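You operate a simulated robot arm through the tools that you are given. There is no shell and no other tool. Be economical: measure what you need, move in short steps, check, and stop when the job is done.

The job below is to be done with a simulated robot arm. You get a single attempt, and the scene is never put back.

## Task
Dry the glass cup with the black rim on warm air.
Fine: stand it in the dryer, push the grey slider off the air slots, run the fan till the drops are gone, switch off; leave the cup there and the slots open.

Only the result counts: the job must be done as asked and must still hold three seconds after the hand-in. Knocking over, shifting, dropping, spilling or breaking anything else fails it.

## Robot
A 6-joint arm with a two-finger parallel gripper, fixed in place. Base frame: the origin is at the foot of the arm, x ahead of it, y to its left, z up; the work surface is at about z = 0. Units: cm, degrees, N and s.
With the tool pointing down near the work surface it reaches from about 16 to 42 cm from the base axis. Its first joint turns from -66.0 to 66.0 degrees. Payload 1.57 kg.
Tool frame: the origin (TCP) lies between the finger pads and is the grasp point; the fingertips stand 3 cm ahead of it; z points along the fingers, y is the line along which they close. The gripper opens to 8 cm. The fingers are 1.7 cm wide and 1.2 cm thick; the gripper's body (4 by 8.2 cm) begins 8 cm behind the TCP.
Orientation is that of the tool frame in the base frame, as [roll, pitch, yaw] about the fixed x, y, z axes, in that order (R = Rz(yaw) Ry(pitch) Rx(roll)). With the fingers straight down and closing along the base's y, the tool's x points along the base's -x, its y along +y and its z along -z.

## Interface
- The arm moves only by the tool play_rows. Its argument "steps" is a list of rows, each a list of 3 entries, a list of its own where there are three numbers: the closure, from 0 (fully open) to 1 (shut), then the shift along the tool's x, y, z in units of 500 mm (1.0 is 500 mm), then the turn, a rotation vector about the tool's x, y, z in units of 60 degrees (1.0 is 60 degrees). In form: [[hand, [x, y, z], [wx, wy, wz]], ...]. A call has 1 to 8 rows; each row is the pose to reach, as a shift and turn from the pose commanded when the call began, along the tool's axes at that moment. A call with a number of a shift or a turn outside -1 to 1 is refused whole. Rows are played at 5 a second. More than 5 cm and 8.6 degrees between two rows, or a gripper value outside its range, and nothing of the call is played. Where a pose cannot be reached the arm comes as near as it can. A force on the tool above 40 N (or 10 N above the force at the start of the call, whichever is more), or a blocked arm, ends the call early, and 0.2 s more pass. Each finger travels about 15.3 cm/s and halts on what it meets, pressing with about 23 N; the grip force reading is that of the motor and also rises with nothing between the fingers. The clock runs only during rows and for 0.2 s after the last one: add rows that repeat a pose to give the fingers time. The reply holds the time, the measured pose of the TCP, the force on the tool along the base axes, the opening and the grip force, in the units named above and with some noise, with the torque about the TCP (base axes, N m) and any sound that the robot's microphone picked up.
- Cameras (640 x 400 px; columns grow to the right, rows downward): "scene" is fixed at [3.02, -32.22, 42.43]; the picture's right is [0.91, -0.42, 0.00], its down [-0.22, -0.48, -0.85] and it looks along [0.36, 0.77, -0.53] (base axes); focal length 266 px, centre (320, 200). "wrist" rides on the gripper at [7.2, -0.7, -12.2] in the tool frame; the picture's right is [0.09, 1.00, 0.00], its down [-0.84, 0.08, -0.54] and it looks along [-0.54, 0.05, 0.84] (tool axes); focal length 238 px, centre (320, 200). There is no depth. A picture from a camera that has moved, and an enlarged one, comes with that camera's place and axes in the base frame and with its lens. The place of the scene camera against the robot may be out by one fixed shift of up to 1.2 cm in any direction.
- grab_frame(camera): a new picture of that camera. The clock stands still meanwhile.
- enlarge(camera, box): a new picture of the part [left, top, right, bottom] of that camera's present view, enlarged. The clock stands still meanwhile.
- sign_off(): hands the job in; it is judged then, once.

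Go step by step. Nothing tells you positions but the pictures and the camera data: compare them with the known pose of the tool, close in by small moves and look again before you grip or let go. The budget is 120 turns and 68 pictures, counting those below and the enlarged ones. Unless the task says otherwise, let go and move clear before handing in, and close with one line.

The tools are called after ">>>" as a command line: name --argument value ..., lists and objects as JSON in quotes. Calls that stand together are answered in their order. play_rows: Moves the arm, as the interface text tells. Its arguments: {"type":"object","properties":{"steps":{"type":"array","items":{"type":"array"}}},"required":["steps"]} The other tools are called the same way: grab_frame (camera) takes a picture; enlarge (camera, box) takes an enlarged picture of a part of a camera's view; sign_off () hands the job in.

At the start:

```text
time: 0.0
tool_pos: [22.64, 3.13, 29.45]
ee_rot: [179.9, 0.0, -180.0]
force: [0.5, 0.2, 0.4]
torque: [0.0, -0.02, 0.04]
finger_gap: 8.03
grip_force: 0.0
```

scene: 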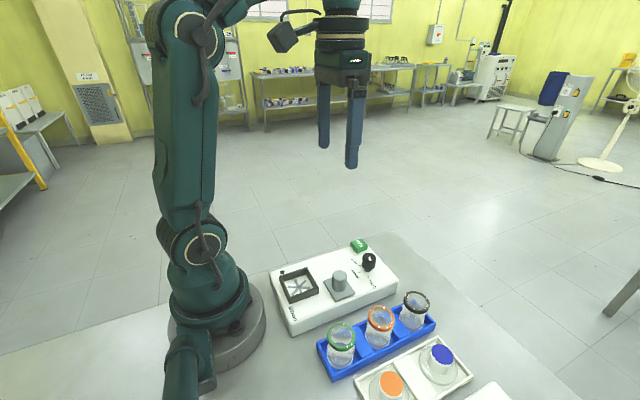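
wrist: 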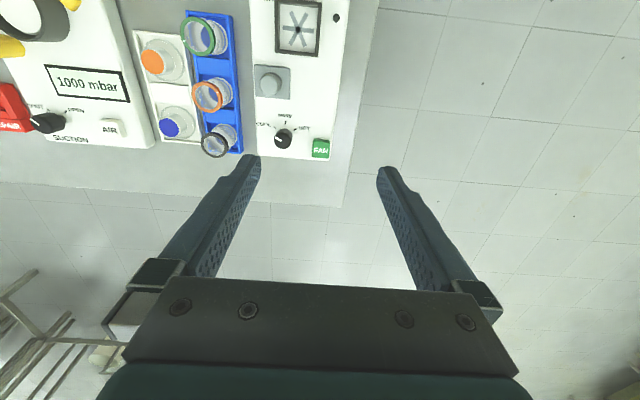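

I see a dryer box (square nest with slots, grey slider, knob, green FAN button), a blue rack with three cups, and other gear on the right. I'll take closer looks first.

>>> enlarge --camera "scene" --box '[260, 225, 480, 400]'

>>> enlarge --camera "wrist" --box '[120, 0, 360, 170]'

```text
2.29 times, centred on (370, 312) of scene
camera zoom: at [3.02, -32.22, 42.43], right [0.91, -0.42, 0.0], down [-0.22, -0.48, -0.85], along [0.36, 0.77, -0.53], focal length 609 px, centre (206, -57)
```

zoom: 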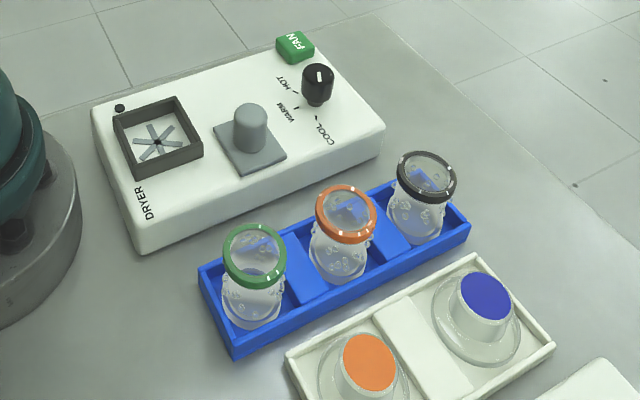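

```text
2.35 times, centred on (240, 85) of wrist
camera zoom: at [15.43, 2.39, 41.57], right [-0.09, 1.0, 0.0], down [0.84, 0.08, 0.54], along [0.54, 0.05, -0.84], focal length 561 px, centre (508, 471)
```

zoom: 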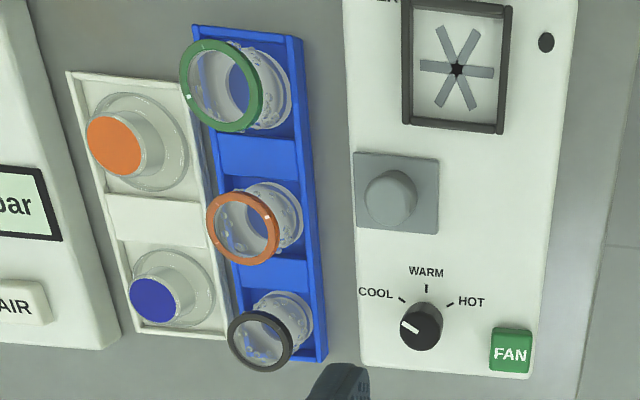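

The black-rimmed cup is around (29, -12.5), the slider around (20, -4), the nest around (13.7, -0.6), and the dial appears to be on COOL. I'll move the wrist camera lower over the dryer for a closer look.

>>> play_rows --steps '[[0, [0.013, -0.036, 0.05], [0, 0, 0]], [0, [0.026, -0.071, 0.1], [0, 0, 0]], [0, [0.04, -0.107, 0.15], [0, 0, 0]], [0, [0.053, -0.142, 0.2], [0, 0, 0]], [0, [0.053, -0.142, 0.2], [0, 0, 0]]]'

>>> grab_frame --camera "wrist"

```text
time: 1.2
tool_pos: [20.25, -3.89, 19.49]
ee_rot: [179.9, 0.1, -180.0]
force: [-0.4, -0.4, 0.9]
torque: [-0.01, 0.0, -0.01]
finger_gap: 8.0
grip_force: 0.1
```

```text
63 pictures are left
camera wrist: at [13.04, -4.63, 31.55], right [-0.09, 1.0, 0.0], down [0.84, 0.08, 0.54], along [0.54, 0.05, -0.84], focal length 238 px, centre (320, 200)
```

wrist: 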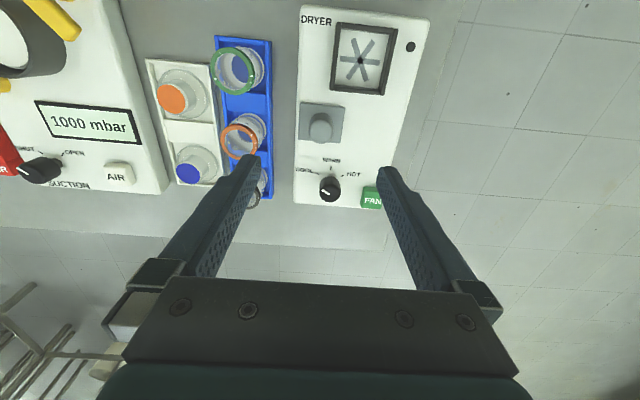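

>>> enlarge --camera "wrist" --box '[280, 0, 440, 100]'

>>> enlarge --camera "wrist" --box '[200, 90, 400, 215]'

>>> enlarge --camera "scene" --box '[270, 235, 400, 316]'

```text
4.00 times, centred on (360, 50) of wrist
camera zoom: at [13.04, -4.63, 31.55], right [-0.09, 1.0, 0.0], down [0.84, 0.08, 0.54], along [0.54, 0.05, -0.84], focal length 953 px, centre (160, 800)
```

zoom: 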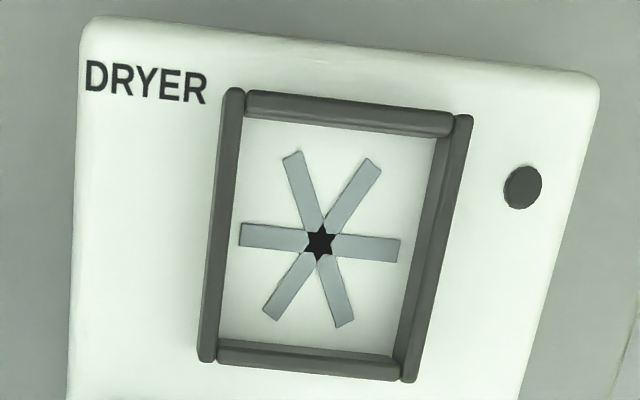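

```text
3.20 times, centred on (300, 152) of wrist
camera zoom: at [13.04, -4.63, 31.55], right [-0.09, 1.0, 0.0], down [0.84, 0.08, 0.54], along [0.54, 0.05, -0.84], focal length 763 px, centre (384, 352)
```

zoom: 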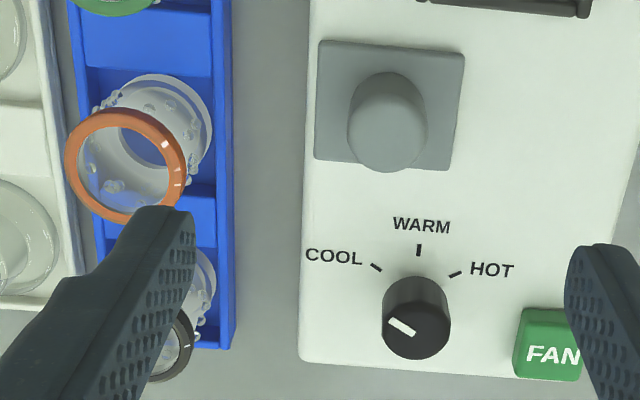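

```text
4.92 times, centred on (335, 276) of scene
camera zoom: at [3.02, -32.22, 42.43], right [0.91, -0.42, 0.0], down [-0.22, -0.48, -0.85], along [0.36, 0.77, -0.53], focal length 1311 px, centre (246, -172)
```

zoom: 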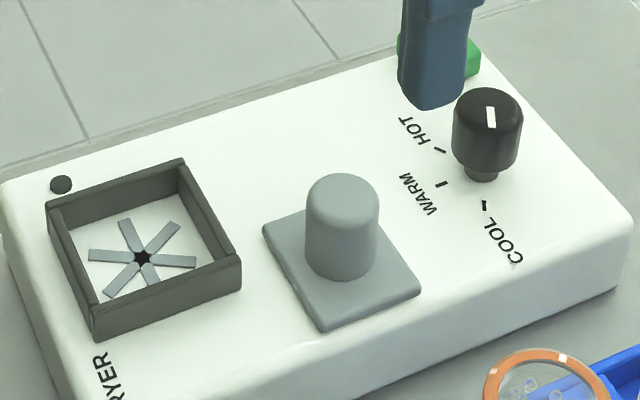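

The dial is on COOL and the slider sits in front of the nest near (20.3, -3.9), with free white surface on its +y side. I'll close the fingers and come down on the slider handle's -y side to push it +y.

>>> play_rows --steps '[[1, [0, -0.034, 0.05], [0, 0, 0]], [1, [0, -0.068, 0.1], [0, 0, 0]], [1, [0, -0.068, 0.15], [0, 0, 0]], [1, [0, -0.068, 0.19], [0, 0, 0]], [1, [0, -0.068, 0.19], [0, 0, 0]]]'

>>> grab_frame --camera "wrist"

>>> enlarge --camera "scene" --box '[270, 200, 430, 300]'

```text
time: 2.4
tool_pos: [19.94, -7.45, 9.88]
ee_rot: [179.9, 0.0, 180.0]
force: [0.3, 0.6, 0.3]
torque: [0.0, 0.01, -0.03]
finger_gap: 0.0
grip_force: 21.4
```

```text
59 pictures are left
camera wrist: at [12.72, -8.16, 22.07], right [-0.09, 1.0, 0.0], down [0.84, 0.08, 0.54], along [0.54, 0.05, -0.84], focal length 238 px, centre (320, 200)
```

wrist: 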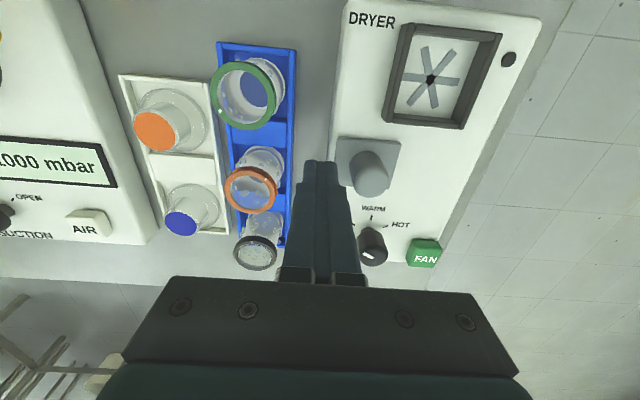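

```text
4.00 times, centred on (350, 250) of scene
camera zoom: at [3.02, -32.22, 42.43], right [0.91, -0.42, 0.0], down [-0.22, -0.48, -0.85], along [0.36, 0.77, -0.53], focal length 1066 px, centre (200, 0)
```

zoom: 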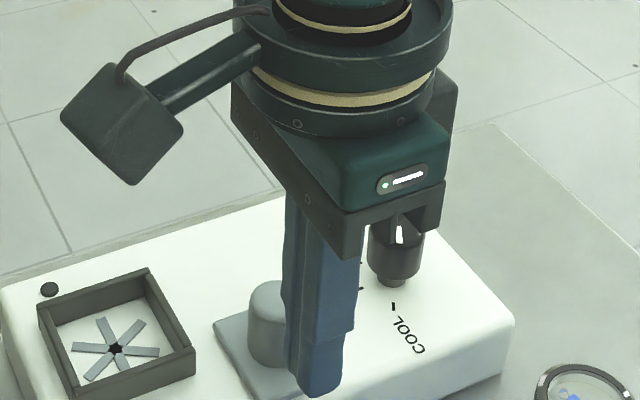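

The closed fingertips are beside the slider handle (top about z 8, plate about z 5). I'll lower slightly and push +y about 2.5 cm, then look.

>>> play_rows --steps '[[1, [-0.004, 0, 0.016], [0, 0, 0]], [1, [-0.004, 0.012, 0.016], [0, 0, 0]], [1, [-0.004, 0.024, 0.016], [0, 0, 0]], [1, [-0.004, 0.036, 0.016], [0, 0, 0]], [1, [-0.004, 0.05, 0.016], [0, 0, 0]], [1, [-0.004, 0.05, 0.016], [0, 0, 0]]]'

>>> grab_frame --camera "wrist"

>>> enlarge --camera "scene" --box '[270, 200, 430, 300]'

```text
time: 3.8
tool_pos: [20.2, -4.87, 8.98]
ee_rot: [179.9, 0.0, 180.0]
force: [0.6, -0.9, 0.1]
torque: [-0.01, 0.02, 0.03]
finger_gap: 0.01
grip_force: 20.8
```

```text
57 pictures are left
camera wrist: at [13.02, -5.59, 21.19], right [-0.09, 1.0, 0.0], down [0.84, 0.08, 0.54], along [0.54, 0.05, -0.84], focal length 238 px, centre (320, 200)
```

wrist: 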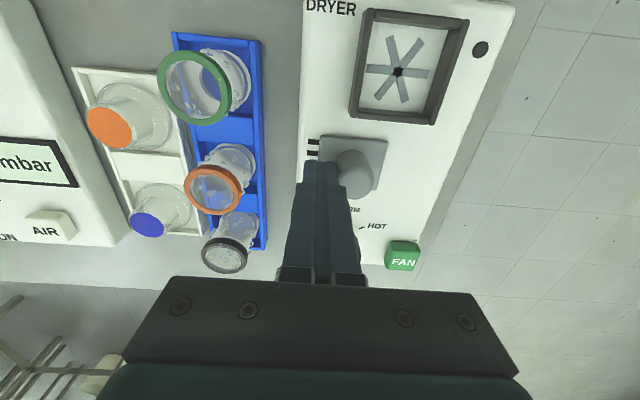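

```text
4.00 times, centred on (350, 250) of scene
camera zoom: at [3.02, -32.22, 42.43], right [0.91, -0.42, 0.0], down [-0.22, -0.48, -0.85], along [0.36, 0.77, -0.53], focal length 1066 px, centre (200, 0)
```

zoom: 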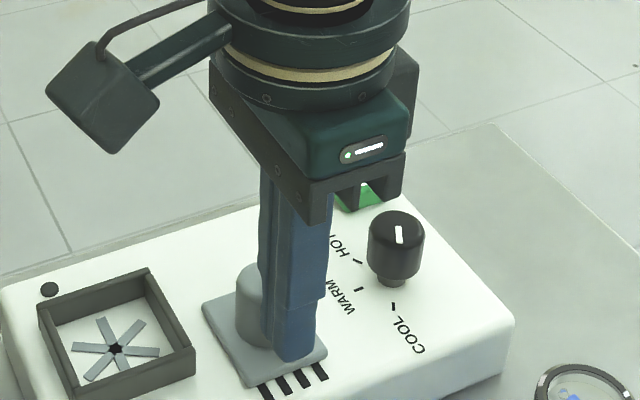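

The slider moves and dark slots are appearing beneath it. I'll keep pushing +y.

>>> play_rows --steps '[[1, [0, 0.015, 0], [0, 0, 0]], [1, [0, 0.03, 0], [0, 0, 0]], [1, [0, 0.045, 0], [0, 0, 0]], [1, [0, 0.06, 0], [0, 0, 0]], [1, [0, 0.06, 0], [0, 0, 0]]]'

>>> grab_frame --camera "wrist"

>>> enlarge --camera "scene" --box '[270, 200, 430, 300]'

```text
time: 5.0
tool_pos: [20.33, -1.93, 9.08]
ee_rot: [179.8, 0.0, -180.0]
force: [-0.4, 0.4, 0.4]
torque: [0.0, 0.03, 0.0]
finger_gap: 0.0
grip_force: 21.2
```

```text
55 pictures are left
camera wrist: at [13.07, -2.62, 21.27], right [-0.09, 1.0, 0.0], down [0.84, 0.08, 0.54], along [0.54, 0.05, -0.84], focal length 238 px, centre (320, 200)
```

wrist: 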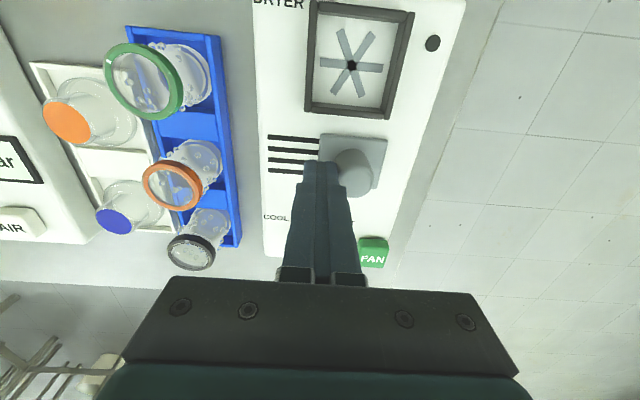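

```text
4.00 times, centred on (350, 250) of scene
camera zoom: at [3.02, -32.22, 42.43], right [0.91, -0.42, 0.0], down [-0.22, -0.48, -0.85], along [0.36, 0.77, -0.53], focal length 1066 px, centre (200, 0)
```

zoom: 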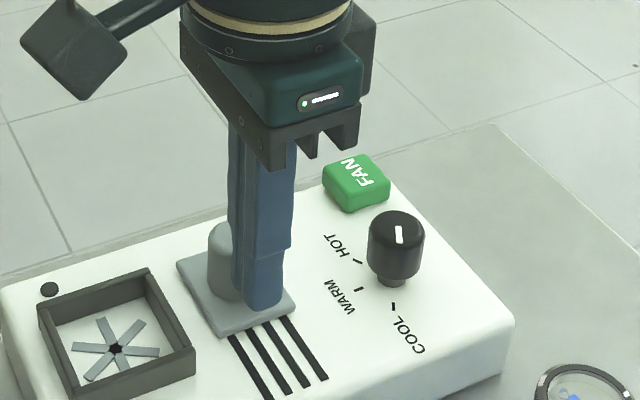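

Most of the slots show but their +y ends touch the plate, so I'll push slightly further.

>>> play_rows --steps '[[1, [0, 0.008, 0], [0, 0, 0]], [1, [0, 0.015, 0], [0, 0, 0]], [1, [0, 0.015, 0], [0, 0, 0]]]'

>>> enlarge --camera "wrist" --box '[240, 90, 440, 215]'

```text
time: 5.8
tool_pos: [20.37, -1.28, 9.05]
ee_rot: [180.0, -0.1, -180.0]
force: [0.1, 0.3, -0.3]
torque: [-0.02, -0.01, -0.02]
finger_gap: 0.0
grip_force: 21.0
```

```text
3.20 times, centred on (340, 152) of wrist
camera zoom: at [12.98, -1.89, 21.19], right [-0.09, 1.0, 0.0], down [0.84, 0.08, 0.54], along [0.54, 0.05, -0.84], focal length 763 px, centre (256, 352)
```

zoom: 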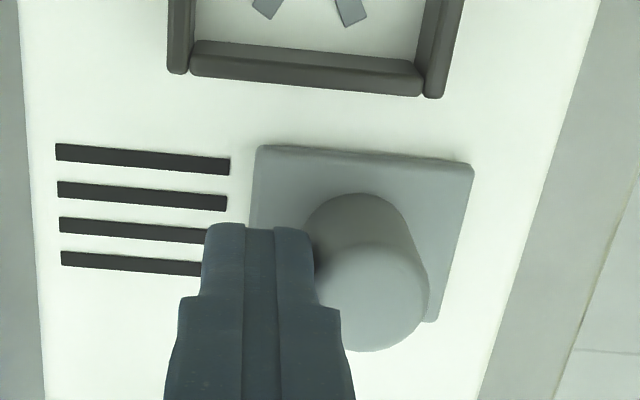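

The slots are now fully exposed. Next is the dial, at about (27.4, -2.1): lift, move over it and look.

>>> play_rows --steps '[[1, [0, -0.01, 0], [0, 0, 0]], [1, [0, -0.016, -0.08], [0, 0, 0]], [0.6, [-0.07, -0.016, -0.08], [0, 0, 0]], [0.45, [-0.14, -0.016, -0.08], [0, 0, 0]], [0.45, [-0.14, -0.016, -0.08], [0, 0, 0]]]'

>>> grab_frame --camera "wrist"

>>> enlarge --camera "scene" --box '[290, 180, 450, 280]'

```text
time: 7.0
tool_pos: [27.21, -1.93, 13.24]
ee_rot: [179.9, 0.0, -180.0]
force: [0.1, -0.3, -0.4]
torque: [-0.01, 0.01, 0.05]
finger_gap: 4.43
grip_force: 0.0
```

```text
52 pictures are left
camera wrist: at [19.87, -2.66, 25.46], right [-0.09, 1.0, 0.0], down [0.84, 0.08, 0.54], along [0.54, 0.05, -0.84], focal length 238 px, centre (320, 200)
```

wrist: 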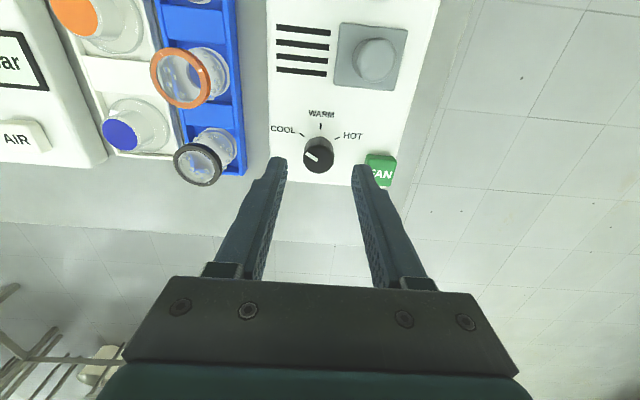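

```text
4.00 times, centred on (370, 230) of scene
camera zoom: at [3.02, -32.22, 42.43], right [0.91, -0.42, 0.0], down [-0.22, -0.48, -0.85], along [0.36, 0.77, -0.53], focal length 1066 px, centre (120, 80)
```

zoom: 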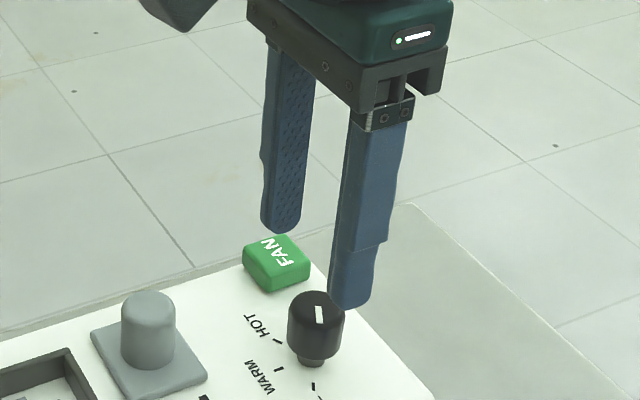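

The dial is centred at about (27.1, -2.05) between the fingers. I'll descend around it, grip, and check.

>>> play_rows --steps '[[0.45, [0.002, -0.003, 0.042], [0, 0, 0]], [0.45, [0.002, -0.003, 0.084], [0, 0, 0]], [0.45, [0.002, -0.003, 0.084], [0, 0, 0]]]'

>>> enlarge --camera "wrist" --box '[220, 80, 420, 205]'

>>> enlarge --camera "scene" --box '[290, 200, 450, 300]'

```text
time: 7.8
tool_pos: [27.2, -2.02, 8.91]
ee_rot: [179.8, 0.0, 180.0]
force: [0.7, -0.3, 0.3]
torque: [0.01, -0.02, -0.02]
finger_gap: 4.44
grip_force: 0.0
```

```text
3.20 times, centred on (320, 142) of wrist
camera zoom: at [19.87, -2.76, 21.14], right [-0.09, 1.0, 0.0], down [0.84, 0.08, 0.54], along [0.54, 0.05, -0.84], focal length 763 px, centre (320, 384)
```

zoom: 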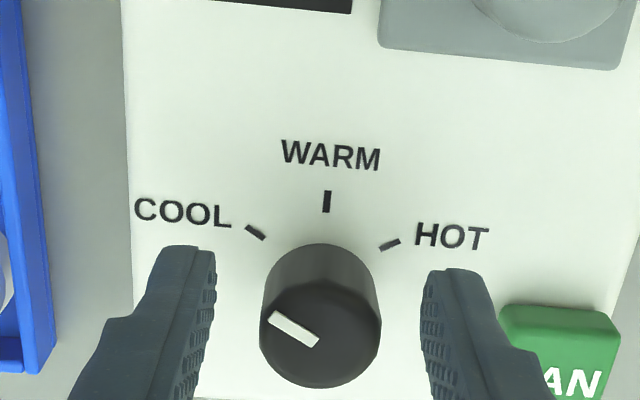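

```text
4.00 times, centred on (370, 250) of scene
camera zoom: at [3.02, -32.22, 42.43], right [0.91, -0.42, 0.0], down [-0.22, -0.48, -0.85], along [0.36, 0.77, -0.53], focal length 1066 px, centre (120, 0)
```

zoom: 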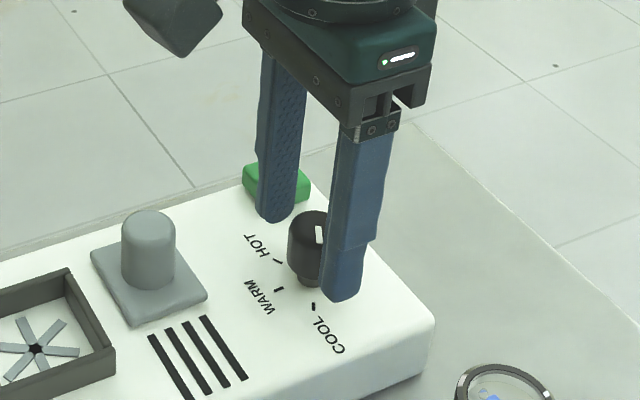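

The pointer is on COOL, about 58° from WARM, and the fingers straddle the knob. I'll grip it now.

>>> play_rows --steps '[[0.6, [0, 0, 0], [0, 0, 0]], [0.75, [0, 0, 0], [0, 0, 0]], [0.85, [0, 0, 0], [0, 0, 0]], [0.85, [0, 0, 0], [0, 0, 0]]]'

```text
time: 8.8
tool_pos: [27.16, -2.09, 9.0]
ee_rot: [179.9, 0.0, 180.0]
force: [0.3, 8.3, -5.2]
torque: [0.23, -0.05, 0.06]
finger_gap: 2.53
grip_force: 36.2
```

The knob is gripped (2.5 cm). I'll turn it clockwise (seen from above) 58° toward WARM.

>>> play_rows --steps '[[0.85, [0, 0, 0], [0, 0, 0.139]], [0.85, [0, 0, 0], [0, 0, 0.278]], [0.85, [0, 0, 0], [0, 0, 0.417]], [0.85, [0, 0, 0], [0, 0, 0.556]], [0.85, [0, 0, 0], [0, 0, 0.695]], [0.85, [0, 0, 0], [0, 0, 0.833]], [0.85, [0, 0, 0], [0, 0, 0.967]], [0.85, [0, 0, 0], [0, 0, 0.967]]]'

>>> grab_frame --camera "wrist"

>>> enlarge --camera "scene" --box '[290, 200, 450, 300]'

```text
time: 9.5
tool_pos: [27.23, -1.87, 9.01]
ee_rot: [179.4, 0.1, 162.5]
force: [0.6, 0.8, 1.1]
torque: [0.02, -0.16, 0.04]
finger_gap: 2.51
grip_force: 36.4
stopped in row 3: the force on the tool passed its limit at 41 N (the readings are from after the stop); the commanded pose is now the measured one
```

```text
48 pictures are left
camera wrist: at [20.0, -0.44, 21.14], right [0.21, 0.98, 0.01], down [0.82, -0.19, 0.54], along [0.53, -0.11, -0.84], focal length 238 px, centre (320, 200)
```

wrist: 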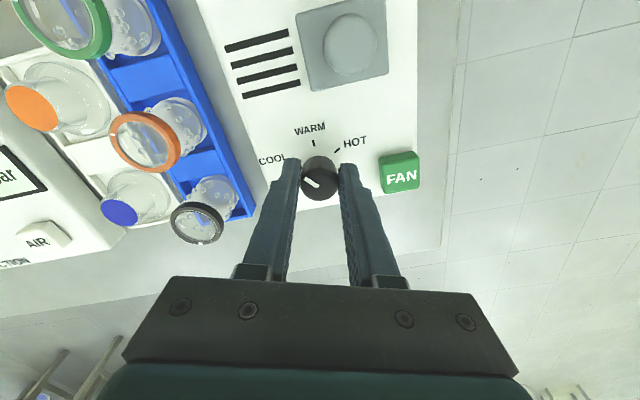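

```text
4.00 times, centred on (370, 250) of scene
camera zoom: at [3.02, -32.23, 42.43], right [0.91, -0.42, 0.0], down [-0.22, -0.48, -0.85], along [0.36, 0.77, -0.53], focal length 1066 px, centre (120, 0)
```

zoom: 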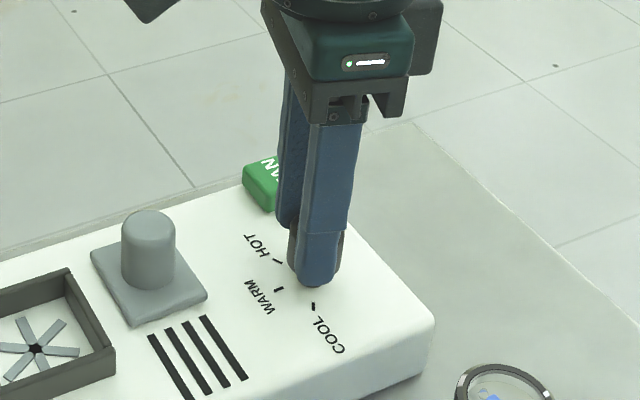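

The knob moved about 17° before a side force stopped the call. I'll check the centring and pointer closely.

>>> enlarge --camera "wrist" --box '[240, 110, 400, 210]'

```text
4.00 times, centred on (320, 160) of wrist
camera zoom: at [20.0, -0.44, 21.14], right [0.21, 0.98, 0.01], down [0.82, -0.19, 0.54], along [0.53, -0.11, -0.84], focal length 953 px, centre (320, 360)
```

zoom: 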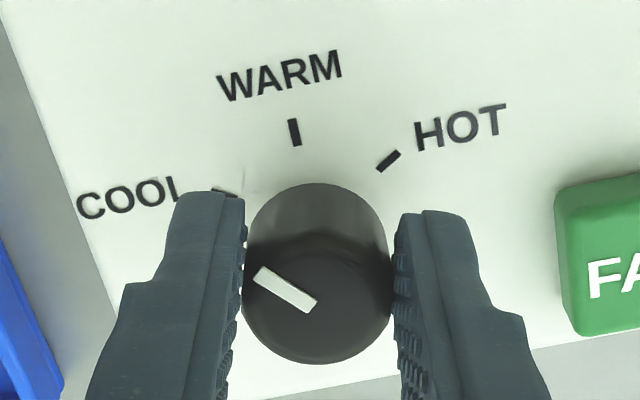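

The knob is turning with the fingers, and the centring is now good with near-zero force. I'll continue another ~25°.

>>> play_rows --steps '[[0.85, [0, 0, 0], [0, 0, 0.1]], [0.85, [0, 0, 0], [0, 0, 0.2]], [0.85, [0, 0, 0], [0, 0, 0.3]], [0.85, [0, 0, 0], [0, 0, 0.4]]]'

>>> enlarge --camera "wrist" --box '[240, 110, 400, 210]'

```text
time: 10.6
tool_pos: [27.4, -1.68, 8.99]
ee_rot: [178.7, 0.0, 138.1]
force: [0.8, 0.6, 1.3]
torque: [0.17, 0.19, -0.01]
finger_gap: 2.54
grip_force: 36.4
stopped in row 4: the force on the tool passed its limit at 41 N (the readings are from after the stop); the commanded pose is now the measured one
```

```text
4.00 times, centred on (320, 160) of wrist
camera zoom: at [21.33, 2.35, 21.14], right [0.6, 0.8, 0.02], down [0.67, -0.51, 0.54], along [0.45, -0.31, -0.84], focal length 953 px, centre (320, 360)
```

zoom: 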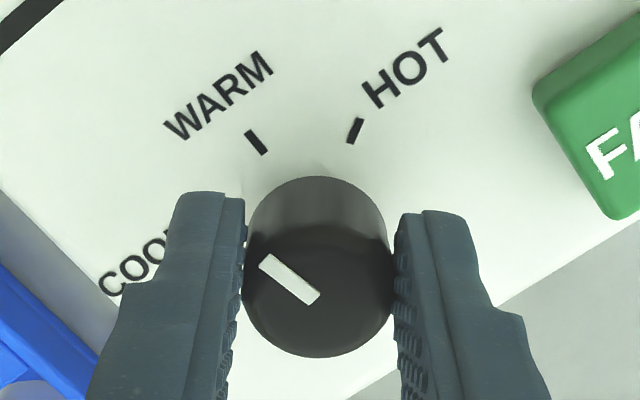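

About 14° remain. Continuing the same way.

>>> play_rows --steps '[[0.85, [0, 0, 0], [0, 0, 0.08]], [0.85, [0, 0, 0], [0, 0, 0.16]], [0.85, [0, 0, 0], [0, 0, 0.24]], [0.85, [0, 0, 0], [0, 0, 0.24]]]'

>>> enlarge --camera "wrist" --box '[240, 110, 400, 210]'

```text
time: 11.6
tool_pos: [27.49, -1.67, 8.98]
ee_rot: [178.4, -0.4, 123.5]
force: [12.1, 24.4, -15.3]
torque: [0.36, -0.27, 0.11]
finger_gap: 2.48
grip_force: 36.6
```

```text
4.00 times, centred on (320, 160) of wrist
camera zoom: at [22.65, 3.69, 21.18], right [0.78, 0.63, 0.03], down [0.52, -0.67, 0.54], along [0.35, -0.41, -0.84], focal length 953 px, centre (320, 360)
```

zoom: 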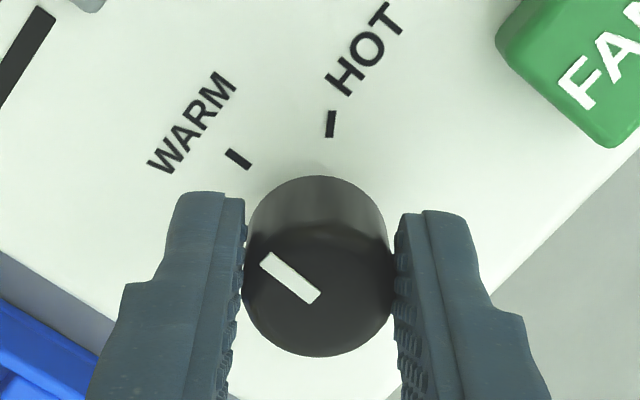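

The pointer is parallel to the WARM tick. I'll release, lift, turn back and check.

>>> play_rows --steps '[[0.68, [0, 0, 0], [0, 0, 0]], [0.5, [0, 0, 0], [0, 0, 0]], [0.45, [0, 0, 0], [0, 0, 0]], [0.45, [0, 0, -0.05], [0, 0, 0]], [0.45, [0, 0, -0.1], [0, 0, 0]], [0.45, [0, 0, -0.1], [0, 0, 0]]]'

>>> enlarge --camera "wrist" --box '[240, 100, 400, 200]'

>>> enlarge --camera "scene" --box '[320, 230, 400, 280]'

```text
time: 13.0
tool_pos: [27.15, -1.93, 14.08]
ee_rot: [178.8, -0.3, 123.7]
force: [0.3, 0.1, 0.1]
torque: [0.0, 0.0, -0.01]
finger_gap: 4.39
grip_force: 0.0
```

```text
4.00 times, centred on (320, 150) of wrist
camera zoom: at [22.42, 3.42, 26.33], right [0.78, 0.63, 0.02], down [0.52, -0.66, 0.54], along [0.35, -0.41, -0.84], focal length 953 px, centre (320, 400)
```

zoom: 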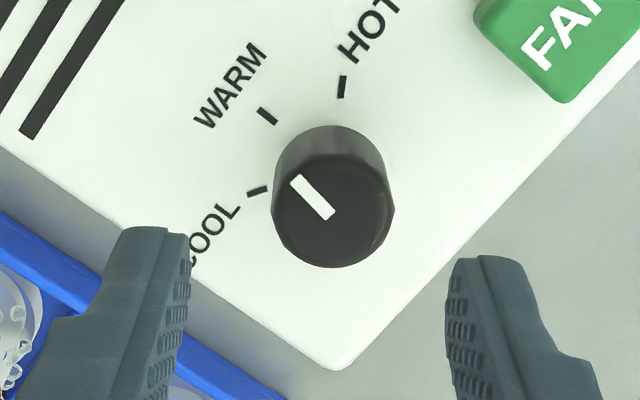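

```text
8.00 times, centred on (360, 255) of scene
camera zoom: at [3.02, -32.22, 42.43], right [0.91, -0.42, 0.0], down [-0.22, -0.48, -0.85], along [0.36, 0.77, -0.53], focal length 2131 px, centre (0, -240)
```

zoom: 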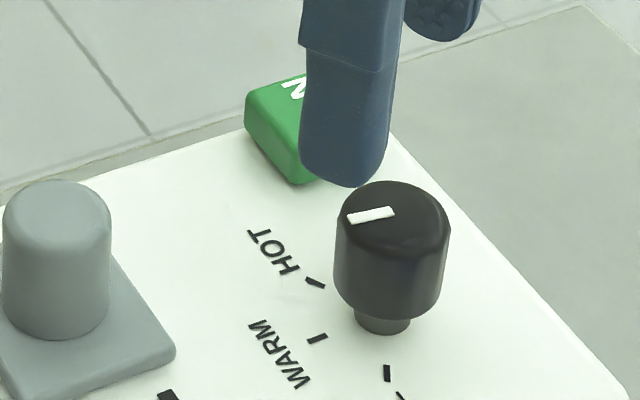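

The pointer ended about 10° past WARM toward HOT after release; the knob axis is actually near (27.55, -1.97). I'll re-grip better centred and nudge it back ~9°.

>>> play_rows --steps '[[0.45, [-0.005, 0.006, 0.05], [0, 0, 0]], [0.45, [-0.005, 0.006, 0.1], [0, 0, 0]], [0.6, [-0.005, 0.006, 0.1], [0, 0, 0]], [0.7, [-0.005, 0.006, 0.1], [0, 0, 0]], [0.72, [-0.005, 0.006, 0.1], [0, 0, 0]], [0.72, [-0.005, 0.006, 0.1], [0, 0, 0]]]'

>>> enlarge --camera "wrist" --box '[240, 110, 400, 210]'

```text
time: 14.4
tool_pos: [27.86, -1.79, 9.17]
ee_rot: [178.8, -0.3, 123.7]
force: [-6.6, -5.9, -2.9]
torque: [-0.16, 0.19, -0.01]
finger_gap: 3.01
grip_force: 4.3
```

```text
4.00 times, centred on (320, 160) of wrist
camera zoom: at [23.11, 3.6, 21.29], right [0.78, 0.63, 0.02], down [0.52, -0.66, 0.54], along [0.35, -0.41, -0.84], focal length 953 px, centre (320, 360)
```

zoom: 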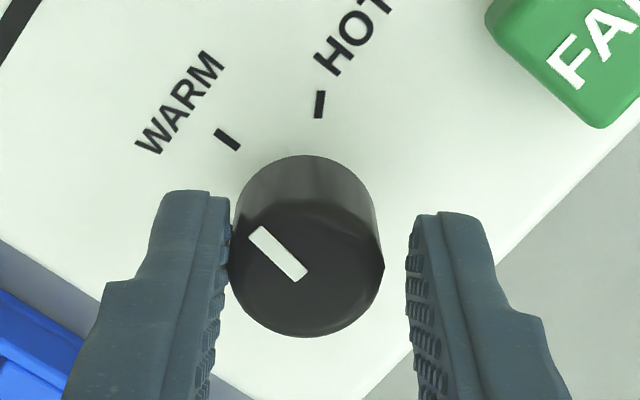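

One finger touches first, so I'll shift 0.3 cm back along the closing axis, close lightly, and turn back ~10°.

>>> play_rows --steps '[[0.6, [0, 0, 0], [0, 0, 0]], [0.6, [0, -0.006, 0], [0, 0, 0]], [0.72, [0, -0.006, 0], [0, 0, 0]], [0.78, [0, -0.006, 0], [0, 0, 0]], [0.78, [0, -0.006, 0], [0, 0, 0]]]'

```text
time: 15.6
tool_pos: [27.72, -1.96, 9.02]
ee_rot: [178.9, -0.3, 123.8]
force: [-6.8, -8.6, 5.5]
torque: [-0.08, 0.26, -0.04]
finger_gap: 2.52
grip_force: 36.3
```

>>> play_rows --steps '[[0.78, [0, -0.001, 0], [0, 0, -0.09]], [0.78, [0, -0.002, 0], [0, 0, -0.18]], [0.78, [0, -0.002, 0], [0, 0, -0.18]]]'

>>> enlarge --camera "wrist" --box '[240, 110, 400, 210]'

```text
time: 16.4
tool_pos: [27.64, -2.06, 9.11]
ee_rot: [178.2, 0.0, 134.6]
force: [11.8, 13.3, 16.4]
torque: [0.65, 0.0, 0.02]
finger_gap: 2.48
grip_force: 36.3
```

```text
4.00 times, centred on (320, 160) of wrist
camera zoom: at [21.73, 2.45, 21.16], right [0.64, 0.76, 0.03], down [0.63, -0.55, 0.55], along [0.43, -0.33, -0.84], focal length 953 px, centre (320, 360)
```

zoom: 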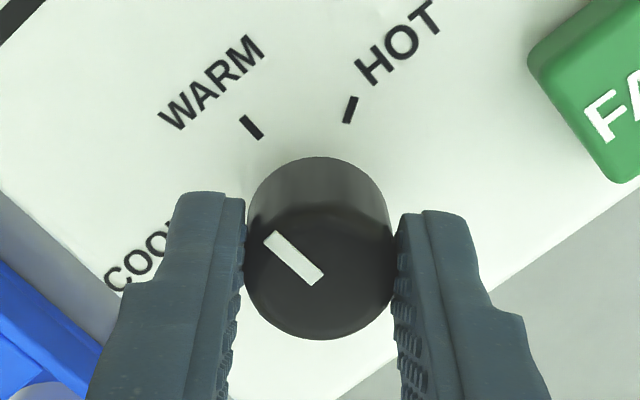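

The pointer now computes to within ~3° of WARM. I'll release gently and re-check.

>>> play_rows --steps '[[0.7, [0, 0, 0], [0, 0, 0]], [0.66, [0, 0, 0], [0, 0, 0]], [0.62, [0, 0, 0], [0, 0, 0]], [0.5, [0, 0, 0], [0, 0, 0]], [0.45, [0, 0, 0], [0, 0, 0]], [0.45, [0, 0, -0.05], [0, 0, 0]], [0.45, [0, 0, -0.1], [0, 0, 0]], [0.45, [0, 0, -0.1], [0, 0, 0]]]'

>>> enlarge --camera "wrist" --box '[240, 100, 400, 200]'

>>> enlarge --camera "scene" --box '[320, 230, 400, 280]'

```text
time: 18.2
tool_pos: [27.19, -1.94, 14.08]
ee_rot: [178.8, -0.1, 134.5]
force: [-0.7, 0.4, 0.5]
torque: [-0.02, -0.01, -0.03]
finger_gap: 4.38
grip_force: 0.0
```

```text
4.00 times, centred on (320, 150) of wrist
camera zoom: at [21.46, 2.48, 26.16], right [0.65, 0.76, 0.02], down [0.63, -0.55, 0.54], along [0.43, -0.34, -0.84], focal length 953 px, centre (320, 400)
```

zoom: 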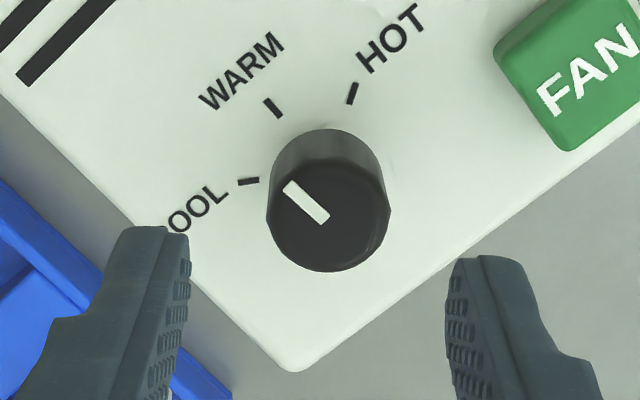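

```text
8.00 times, centred on (360, 255) of scene
camera zoom: at [3.02, -32.22, 42.43], right [0.91, -0.42, 0.0], down [-0.22, -0.48, -0.85], along [0.36, 0.77, -0.53], focal length 2131 px, centre (0, -240)
```

zoom: 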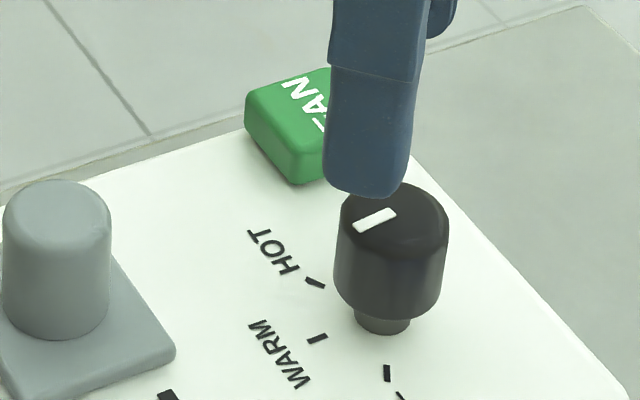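

WARM is set accurately. Next, with the empty hand, I'll test whether the arm can reach over the nest at (13.7, -0.6) with the tool vertical.

>>> play_rows --steps '[[0.33, [0.035, -0.029, 0], [0, 0, -0.127]], [0.33, [0.07, -0.058, 0], [0, 0, -0.253]], [0.33, [0.104, -0.087, 0], [0, 0, -0.379]], [0.33, [0.139, -0.116, 0], [0, 0, -0.505]], [0.33, [0.174, -0.145, 0], [0, 0, -0.632]], [0.33, [0.208, -0.174, 0], [0, 0, -0.758]], [0.33, [0.208, -0.174, 0.03], [0, 0, -0.758]], [0.33, [0.208, -0.174, 0.03], [0, 0, -0.758]]]'

>>> grab_frame --camera "scene"

>>> grab_frame --camera "wrist"

```text
time: 20.0
tool_pos: [13.84, -0.66, 12.17]
ee_rot: [179.0, 0.8, -180.0]
force: [0.2, 0.0, 0.6]
torque: [0.05, 0.03, -0.03]
finger_gap: 5.38
grip_force: 0.1
```

```text
37 pictures are left
```

scene: 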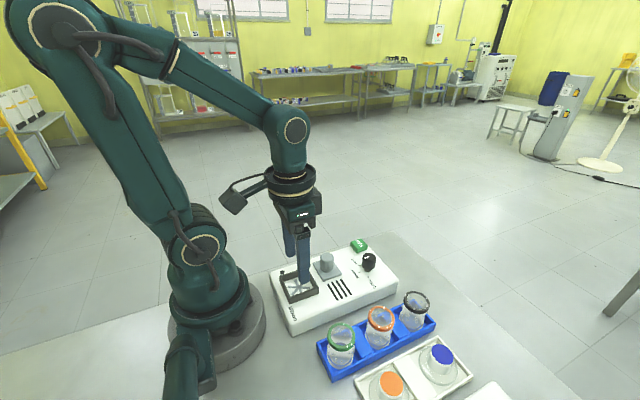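

```text
36 pictures are left
camera wrist: at [6.37, -1.53, 24.21], right [-0.09, 1.0, 0.02], down [0.83, 0.07, 0.55], along [0.55, 0.06, -0.83], focal length 238 px, centre (320, 200)
```

wrist: 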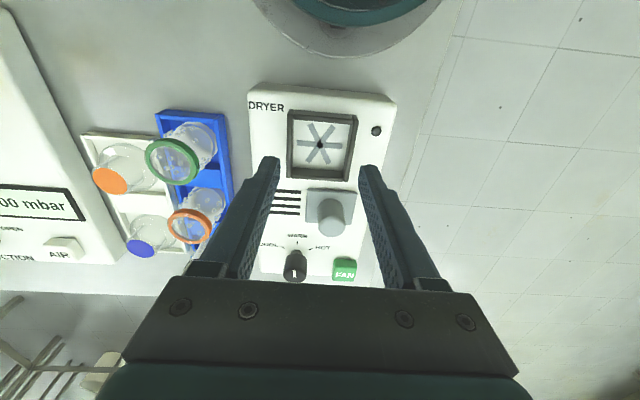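

The arm reaches over the nest (centre about (13.45, -0.67)). I'll test a bit lower, then go to the cup.

>>> play_rows --steps '[[0.33, [0.006, 0, 0.042], [0, 0, 0]], [0.33, [0.006, 0, 0.042], [0, 0, 0]], [0.33, [0.006, 0, -0.04], [0, 0, 0]], [0.33, [0.006, 0, -0.12], [0, 0, 0]]]'

>>> play_rows --steps '[[0.33, [0, 0, 0.001], [0, 0, 0]]]'

```text
time: 21.0
tool_pos: [13.75, -0.61, 18.35]
ee_rot: [179.0, 0.8, 180.0]
force: [0.3, -0.3, 0.0]
torque: [-0.01, 0.03, 0.02]
finger_gap: 5.4
grip_force: 0.1
```

```text
time: 21.4
tool_pos: [13.7, -0.62, 18.38]
ee_rot: [178.9, 0.9, 179.9]
force: [-0.3, -0.2, -0.9]
torque: [0.0, -0.01, -0.01]
finger_gap: 5.36
grip_force: 0.0
```

Fine. Now I'll go above the black-rimmed cup at about (29.2, -12.5), levelling the tool on the way.

>>> play_rows --steps '[[0.33, [-0.062, -0.048, 0.008], [-0.017, -0.013, 0]], [0.33, [-0.124, -0.095, 0.016], [-0.017, -0.013, 0]], [0.33, [-0.186, -0.143, 0.024], [-0.017, -0.013, 0]], [0.33, [-0.248, -0.19, 0.032], [-0.017, -0.013, 0]], [0.33, [-0.31, -0.238, 0.04], [-0.017, -0.013, 0]], [0.33, [-0.31, -0.238, 0.04], [-0.017, -0.013, 0]]]'

>>> enlarge --camera "wrist" --box '[200, 60, 440, 210]'

>>> enlarge --camera "scene" --box '[340, 230, 500, 330]'

```text
time: 22.8
tool_pos: [28.94, -12.54, 16.33]
ee_rot: [178.0, 1.6, 179.9]
force: [0.6, -0.3, 0.4]
torque: [-0.02, 0.0, 0.01]
finger_gap: 5.33
grip_force: 0.0
```

```text
2.67 times, centred on (320, 135) of wrist
camera zoom: at [21.4, -13.68, 28.23], right [-0.09, 1.0, 0.03], down [0.82, 0.06, 0.57], along [0.56, 0.08, -0.82], focal length 636 px, centre (320, 373)
```

zoom: 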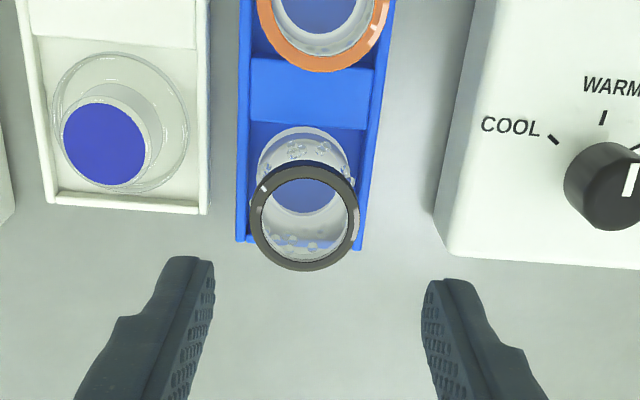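

```text
4.00 times, centred on (420, 280) of scene
camera zoom: at [3.02, -32.22, 42.43], right [0.91, -0.42, 0.0], down [-0.22, -0.48, -0.85], along [0.36, 0.77, -0.53], focal length 1066 px, centre (-80, -120)
```

zoom: 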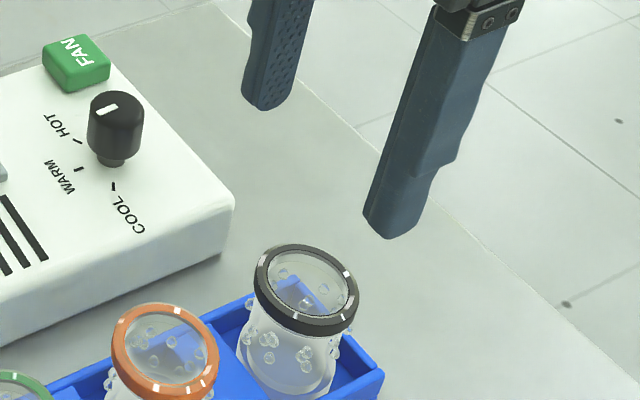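

The cup is at about (29.4, -12.75), rim top near z 6.8. I'll undo the wrong-sign tilt, centre over the cup and descend partway.

>>> play_rows --steps '[[0.33, [-0.008, -0.004, 0], [0.033, 0.027, 0]], [0.33, [-0.008, -0.004, 0.06], [0.033, 0.027, 0]], [0.33, [-0.008, -0.004, 0.09], [0.033, 0.027, 0]], [0.33, [-0.008, -0.004, 0.09], [0.033, 0.027, 0]]]'

>>> enlarge --camera "wrist" --box '[200, 60, 440, 210]'

>>> enlarge --camera "scene" --box '[340, 230, 500, 330]'

```text
time: 23.8
tool_pos: [29.44, -12.67, 11.79]
ee_rot: [179.9, 0.1, -180.0]
force: [0.9, -0.1, 0.0]
torque: [0.01, -0.02, 0.0]
finger_gap: 5.36
grip_force: 0.1
```

```text
2.67 times, centred on (320, 135) of wrist
camera zoom: at [22.17, -13.44, 23.96], right [-0.09, 1.0, 0.0], down [0.84, 0.08, 0.54], along [0.54, 0.05, -0.84], focal length 636 px, centre (320, 373)
```

zoom: 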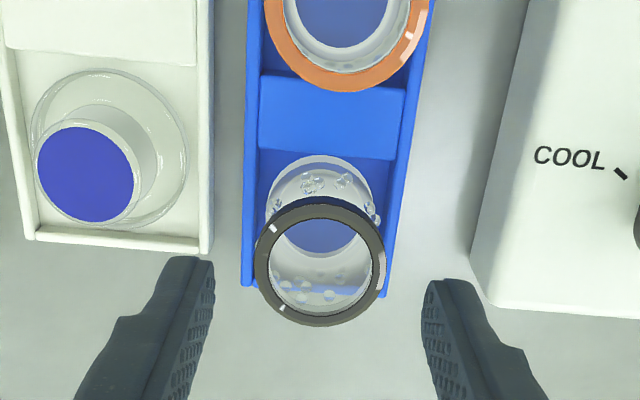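

```text
4.00 times, centred on (420, 280) of scene
camera zoom: at [3.02, -32.22, 42.43], right [0.91, -0.42, 0.0], down [-0.22, -0.48, -0.85], along [0.36, 0.77, -0.53], focal length 1066 px, centre (-80, -120)
```

zoom: 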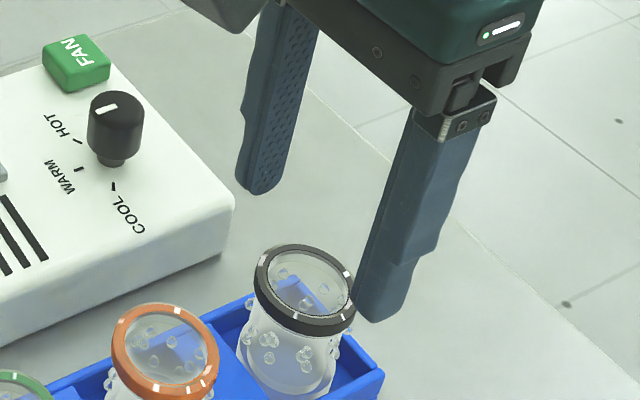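

The fingers straddle the cup well; rim top confirmed near z 6.8. I'll descend so the pads meet the rim (TCP z about 6.4) and check.

>>> play_rows --steps '[[0.33, [0, -0.002, 0.05], [0, 0, 0]], [0.33, [0, -0.002, 0.08], [0, 0, 0]], [0.33, [0, -0.002, 0.106], [0, 0, 0]], [0.33, [0, -0.002, 0.106], [0, 0, 0]]]'

>>> enlarge --camera "wrist" --box '[200, 60, 440, 210]'

>>> enlarge --camera "scene" --box '[340, 230, 500, 330]'

```text
time: 24.8
tool_pos: [29.43, -12.95, 6.48]
ee_rot: [-179.9, 0.0, -180.0]
force: [-0.4, 0.2, -0.2]
torque: [0.01, 0.01, -0.02]
finger_gap: 5.36
grip_force: 0.0
```

```text
2.67 times, centred on (320, 135) of wrist
camera zoom: at [22.22, -13.56, 18.67], right [-0.09, 1.0, 0.0], down [0.84, 0.08, 0.54], along [0.54, 0.05, -0.84], focal length 636 px, centre (320, 373)
```

zoom: 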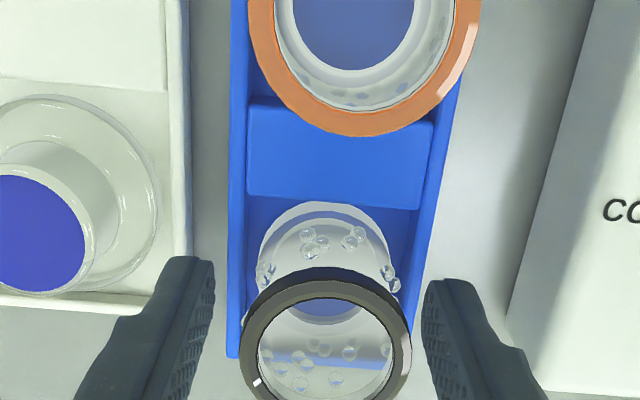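

```text
4.00 times, centred on (420, 280) of scene
camera zoom: at [3.02, -32.22, 42.43], right [0.91, -0.42, 0.0], down [-0.22, -0.48, -0.85], along [0.36, 0.77, -0.53], focal length 1066 px, centre (-80, -120)
```

zoom: 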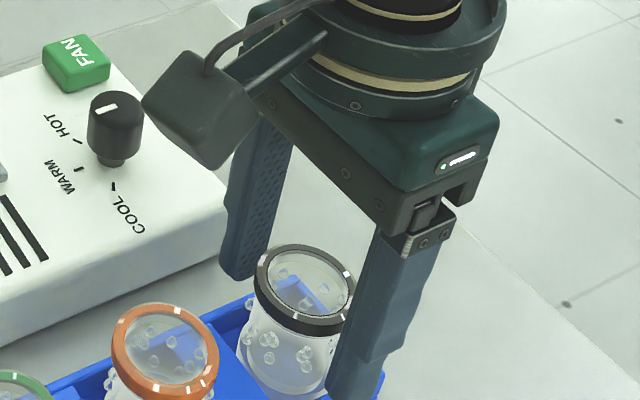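

Fingers are around the rim, with the cup centre slightly nearer in x (~29.15) and at y ≈ -12.77. I'll trim and close on it.

>>> play_rows --steps '[[0.33, [0.005, 0.003, 0], [0, 0, 0]], [0.45, [0.005, 0.003, 0], [0, 0, 0]], [0.55, [0.005, 0.003, 0], [0, 0, 0]], [0.65, [0.005, 0.003, 0], [0, 0, 0]], [0.65, [0.005, 0.003, 0], [0, 0, 0]]]'

>>> enlarge --camera "wrist" --box '[200, 60, 440, 210]'

```text
time: 26.0
tool_pos: [29.28, -12.82, 6.49]
ee_rot: [180.0, 0.0, 179.9]
force: [0.6, -0.3, -0.1]
torque: [0.04, 0.0, -0.01]
finger_gap: 3.88
grip_force: 22.4
```

```text
2.67 times, centred on (320, 135) of wrist
camera zoom: at [22.03, -13.44, 18.77], right [-0.09, 1.0, 0.0], down [0.84, 0.08, 0.54], along [0.54, 0.05, -0.84], focal length 636 px, centre (320, 373)
```

zoom: 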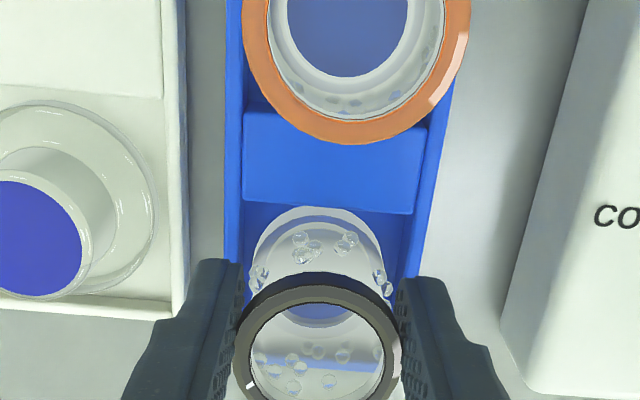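

Gripped at 3.88 cm. I'll lift straight up and check.

>>> play_rows --steps '[[0.65, [0, 0, -0.03], [0, 0, 0]], [0.65, [0, 0, -0.07], [0, 0, 0]], [0.65, [0, 0, -0.12], [0, 0, 0]], [0.65, [0, 0, -0.19], [0, 0, 0]], [0.65, [0, 0, -0.19], [0, 0, 0]]]'

>>> grab_frame --camera "wrist"

>>> enlarge --camera "scene" --box '[300, 170, 508, 300]'

```text
time: 27.2
tool_pos: [29.29, -12.95, 16.11]
ee_rot: [180.0, -0.1, 179.9]
force: [0.5, -0.2, -0.6]
torque: [-0.01, 0.02, 0.0]
finger_gap: 3.87
grip_force: 23.0
```

```text
28 pictures are left
camera wrist: at [22.05, -13.58, 28.19], right [-0.09, 1.0, 0.0], down [0.84, 0.08, 0.54], along [0.54, 0.05, -0.84], focal length 238 px, centre (320, 200)
```

wrist: 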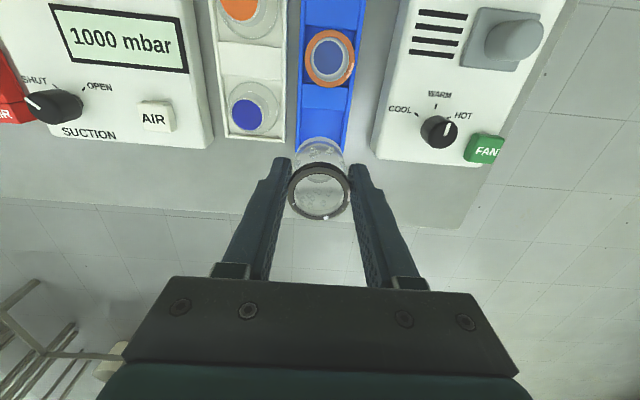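

```text
3.08 times, centred on (404, 235) of scene
camera zoom: at [3.02, -32.22, 42.43], right [0.91, -0.42, 0.0], down [-0.22, -0.48, -0.85], along [0.36, 0.77, -0.53], focal length 820 px, centre (62, 92)
```

zoom: 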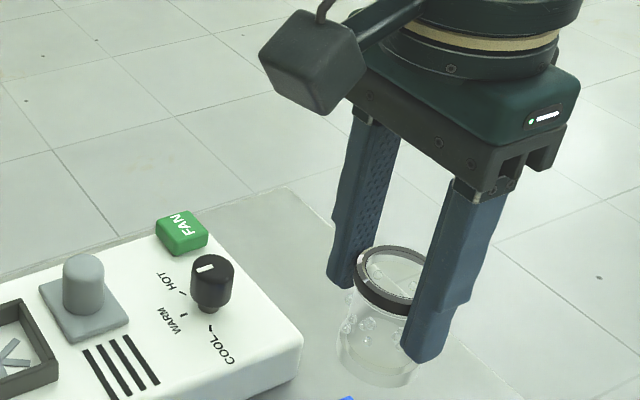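

The cup is lifted upright, centred about 0.3 cm behind the TCP in x. Now I'll carry it over the nest.

>>> play_rows --steps '[[0.65, [0.03, 0.024, -0.02], [0, 0, 0]], [0.65, [0.08, 0.063, -0.03], [0, 0, 0]], [0.65, [0.135, 0.107, -0.03], [0, 0, 0]], [0.65, [0.19, 0.15, -0.03], [0, 0, 0]], [0.65, [0.245, 0.194, -0.03], [0, 0, 0]], [0.65, [0.29, 0.229, -0.03], [0, 0, 0]], [0.65, [0.311, 0.246, -0.03], [0, 0, 0]], [0.65, [0.311, 0.246, -0.03], [0, 0, 0]]]'

>>> grab_frame --camera "wrist"

>>> enlarge --camera "scene" --box '[240, 210, 400, 310]'

```text
time: 29.0
tool_pos: [13.87, -0.5, 17.6]
ee_rot: [180.0, -0.1, 179.9]
force: [-0.2, -0.1, 0.0]
torque: [-0.02, -0.01, 0.0]
finger_gap: 3.86
grip_force: 23.0
```

```text
26 pictures are left
camera wrist: at [6.65, -1.2, 29.76], right [-0.09, 1.0, 0.0], down [0.84, 0.08, 0.54], along [0.54, 0.05, -0.84], focal length 238 px, centre (320, 200)
```

wrist: 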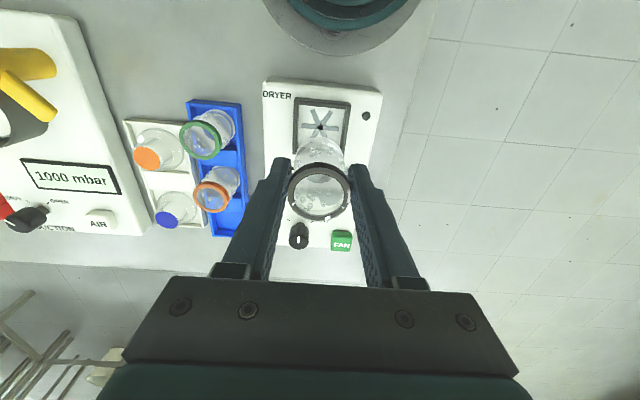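

```text
4.00 times, centred on (320, 260) of scene
camera zoom: at [3.02, -32.22, 42.43], right [0.91, -0.42, 0.0], down [-0.22, -0.48, -0.85], along [0.36, 0.77, -0.53], focal length 1066 px, centre (320, -40)
```

zoom: 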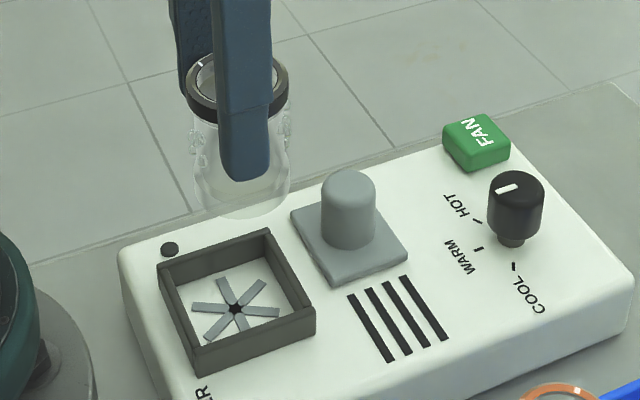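

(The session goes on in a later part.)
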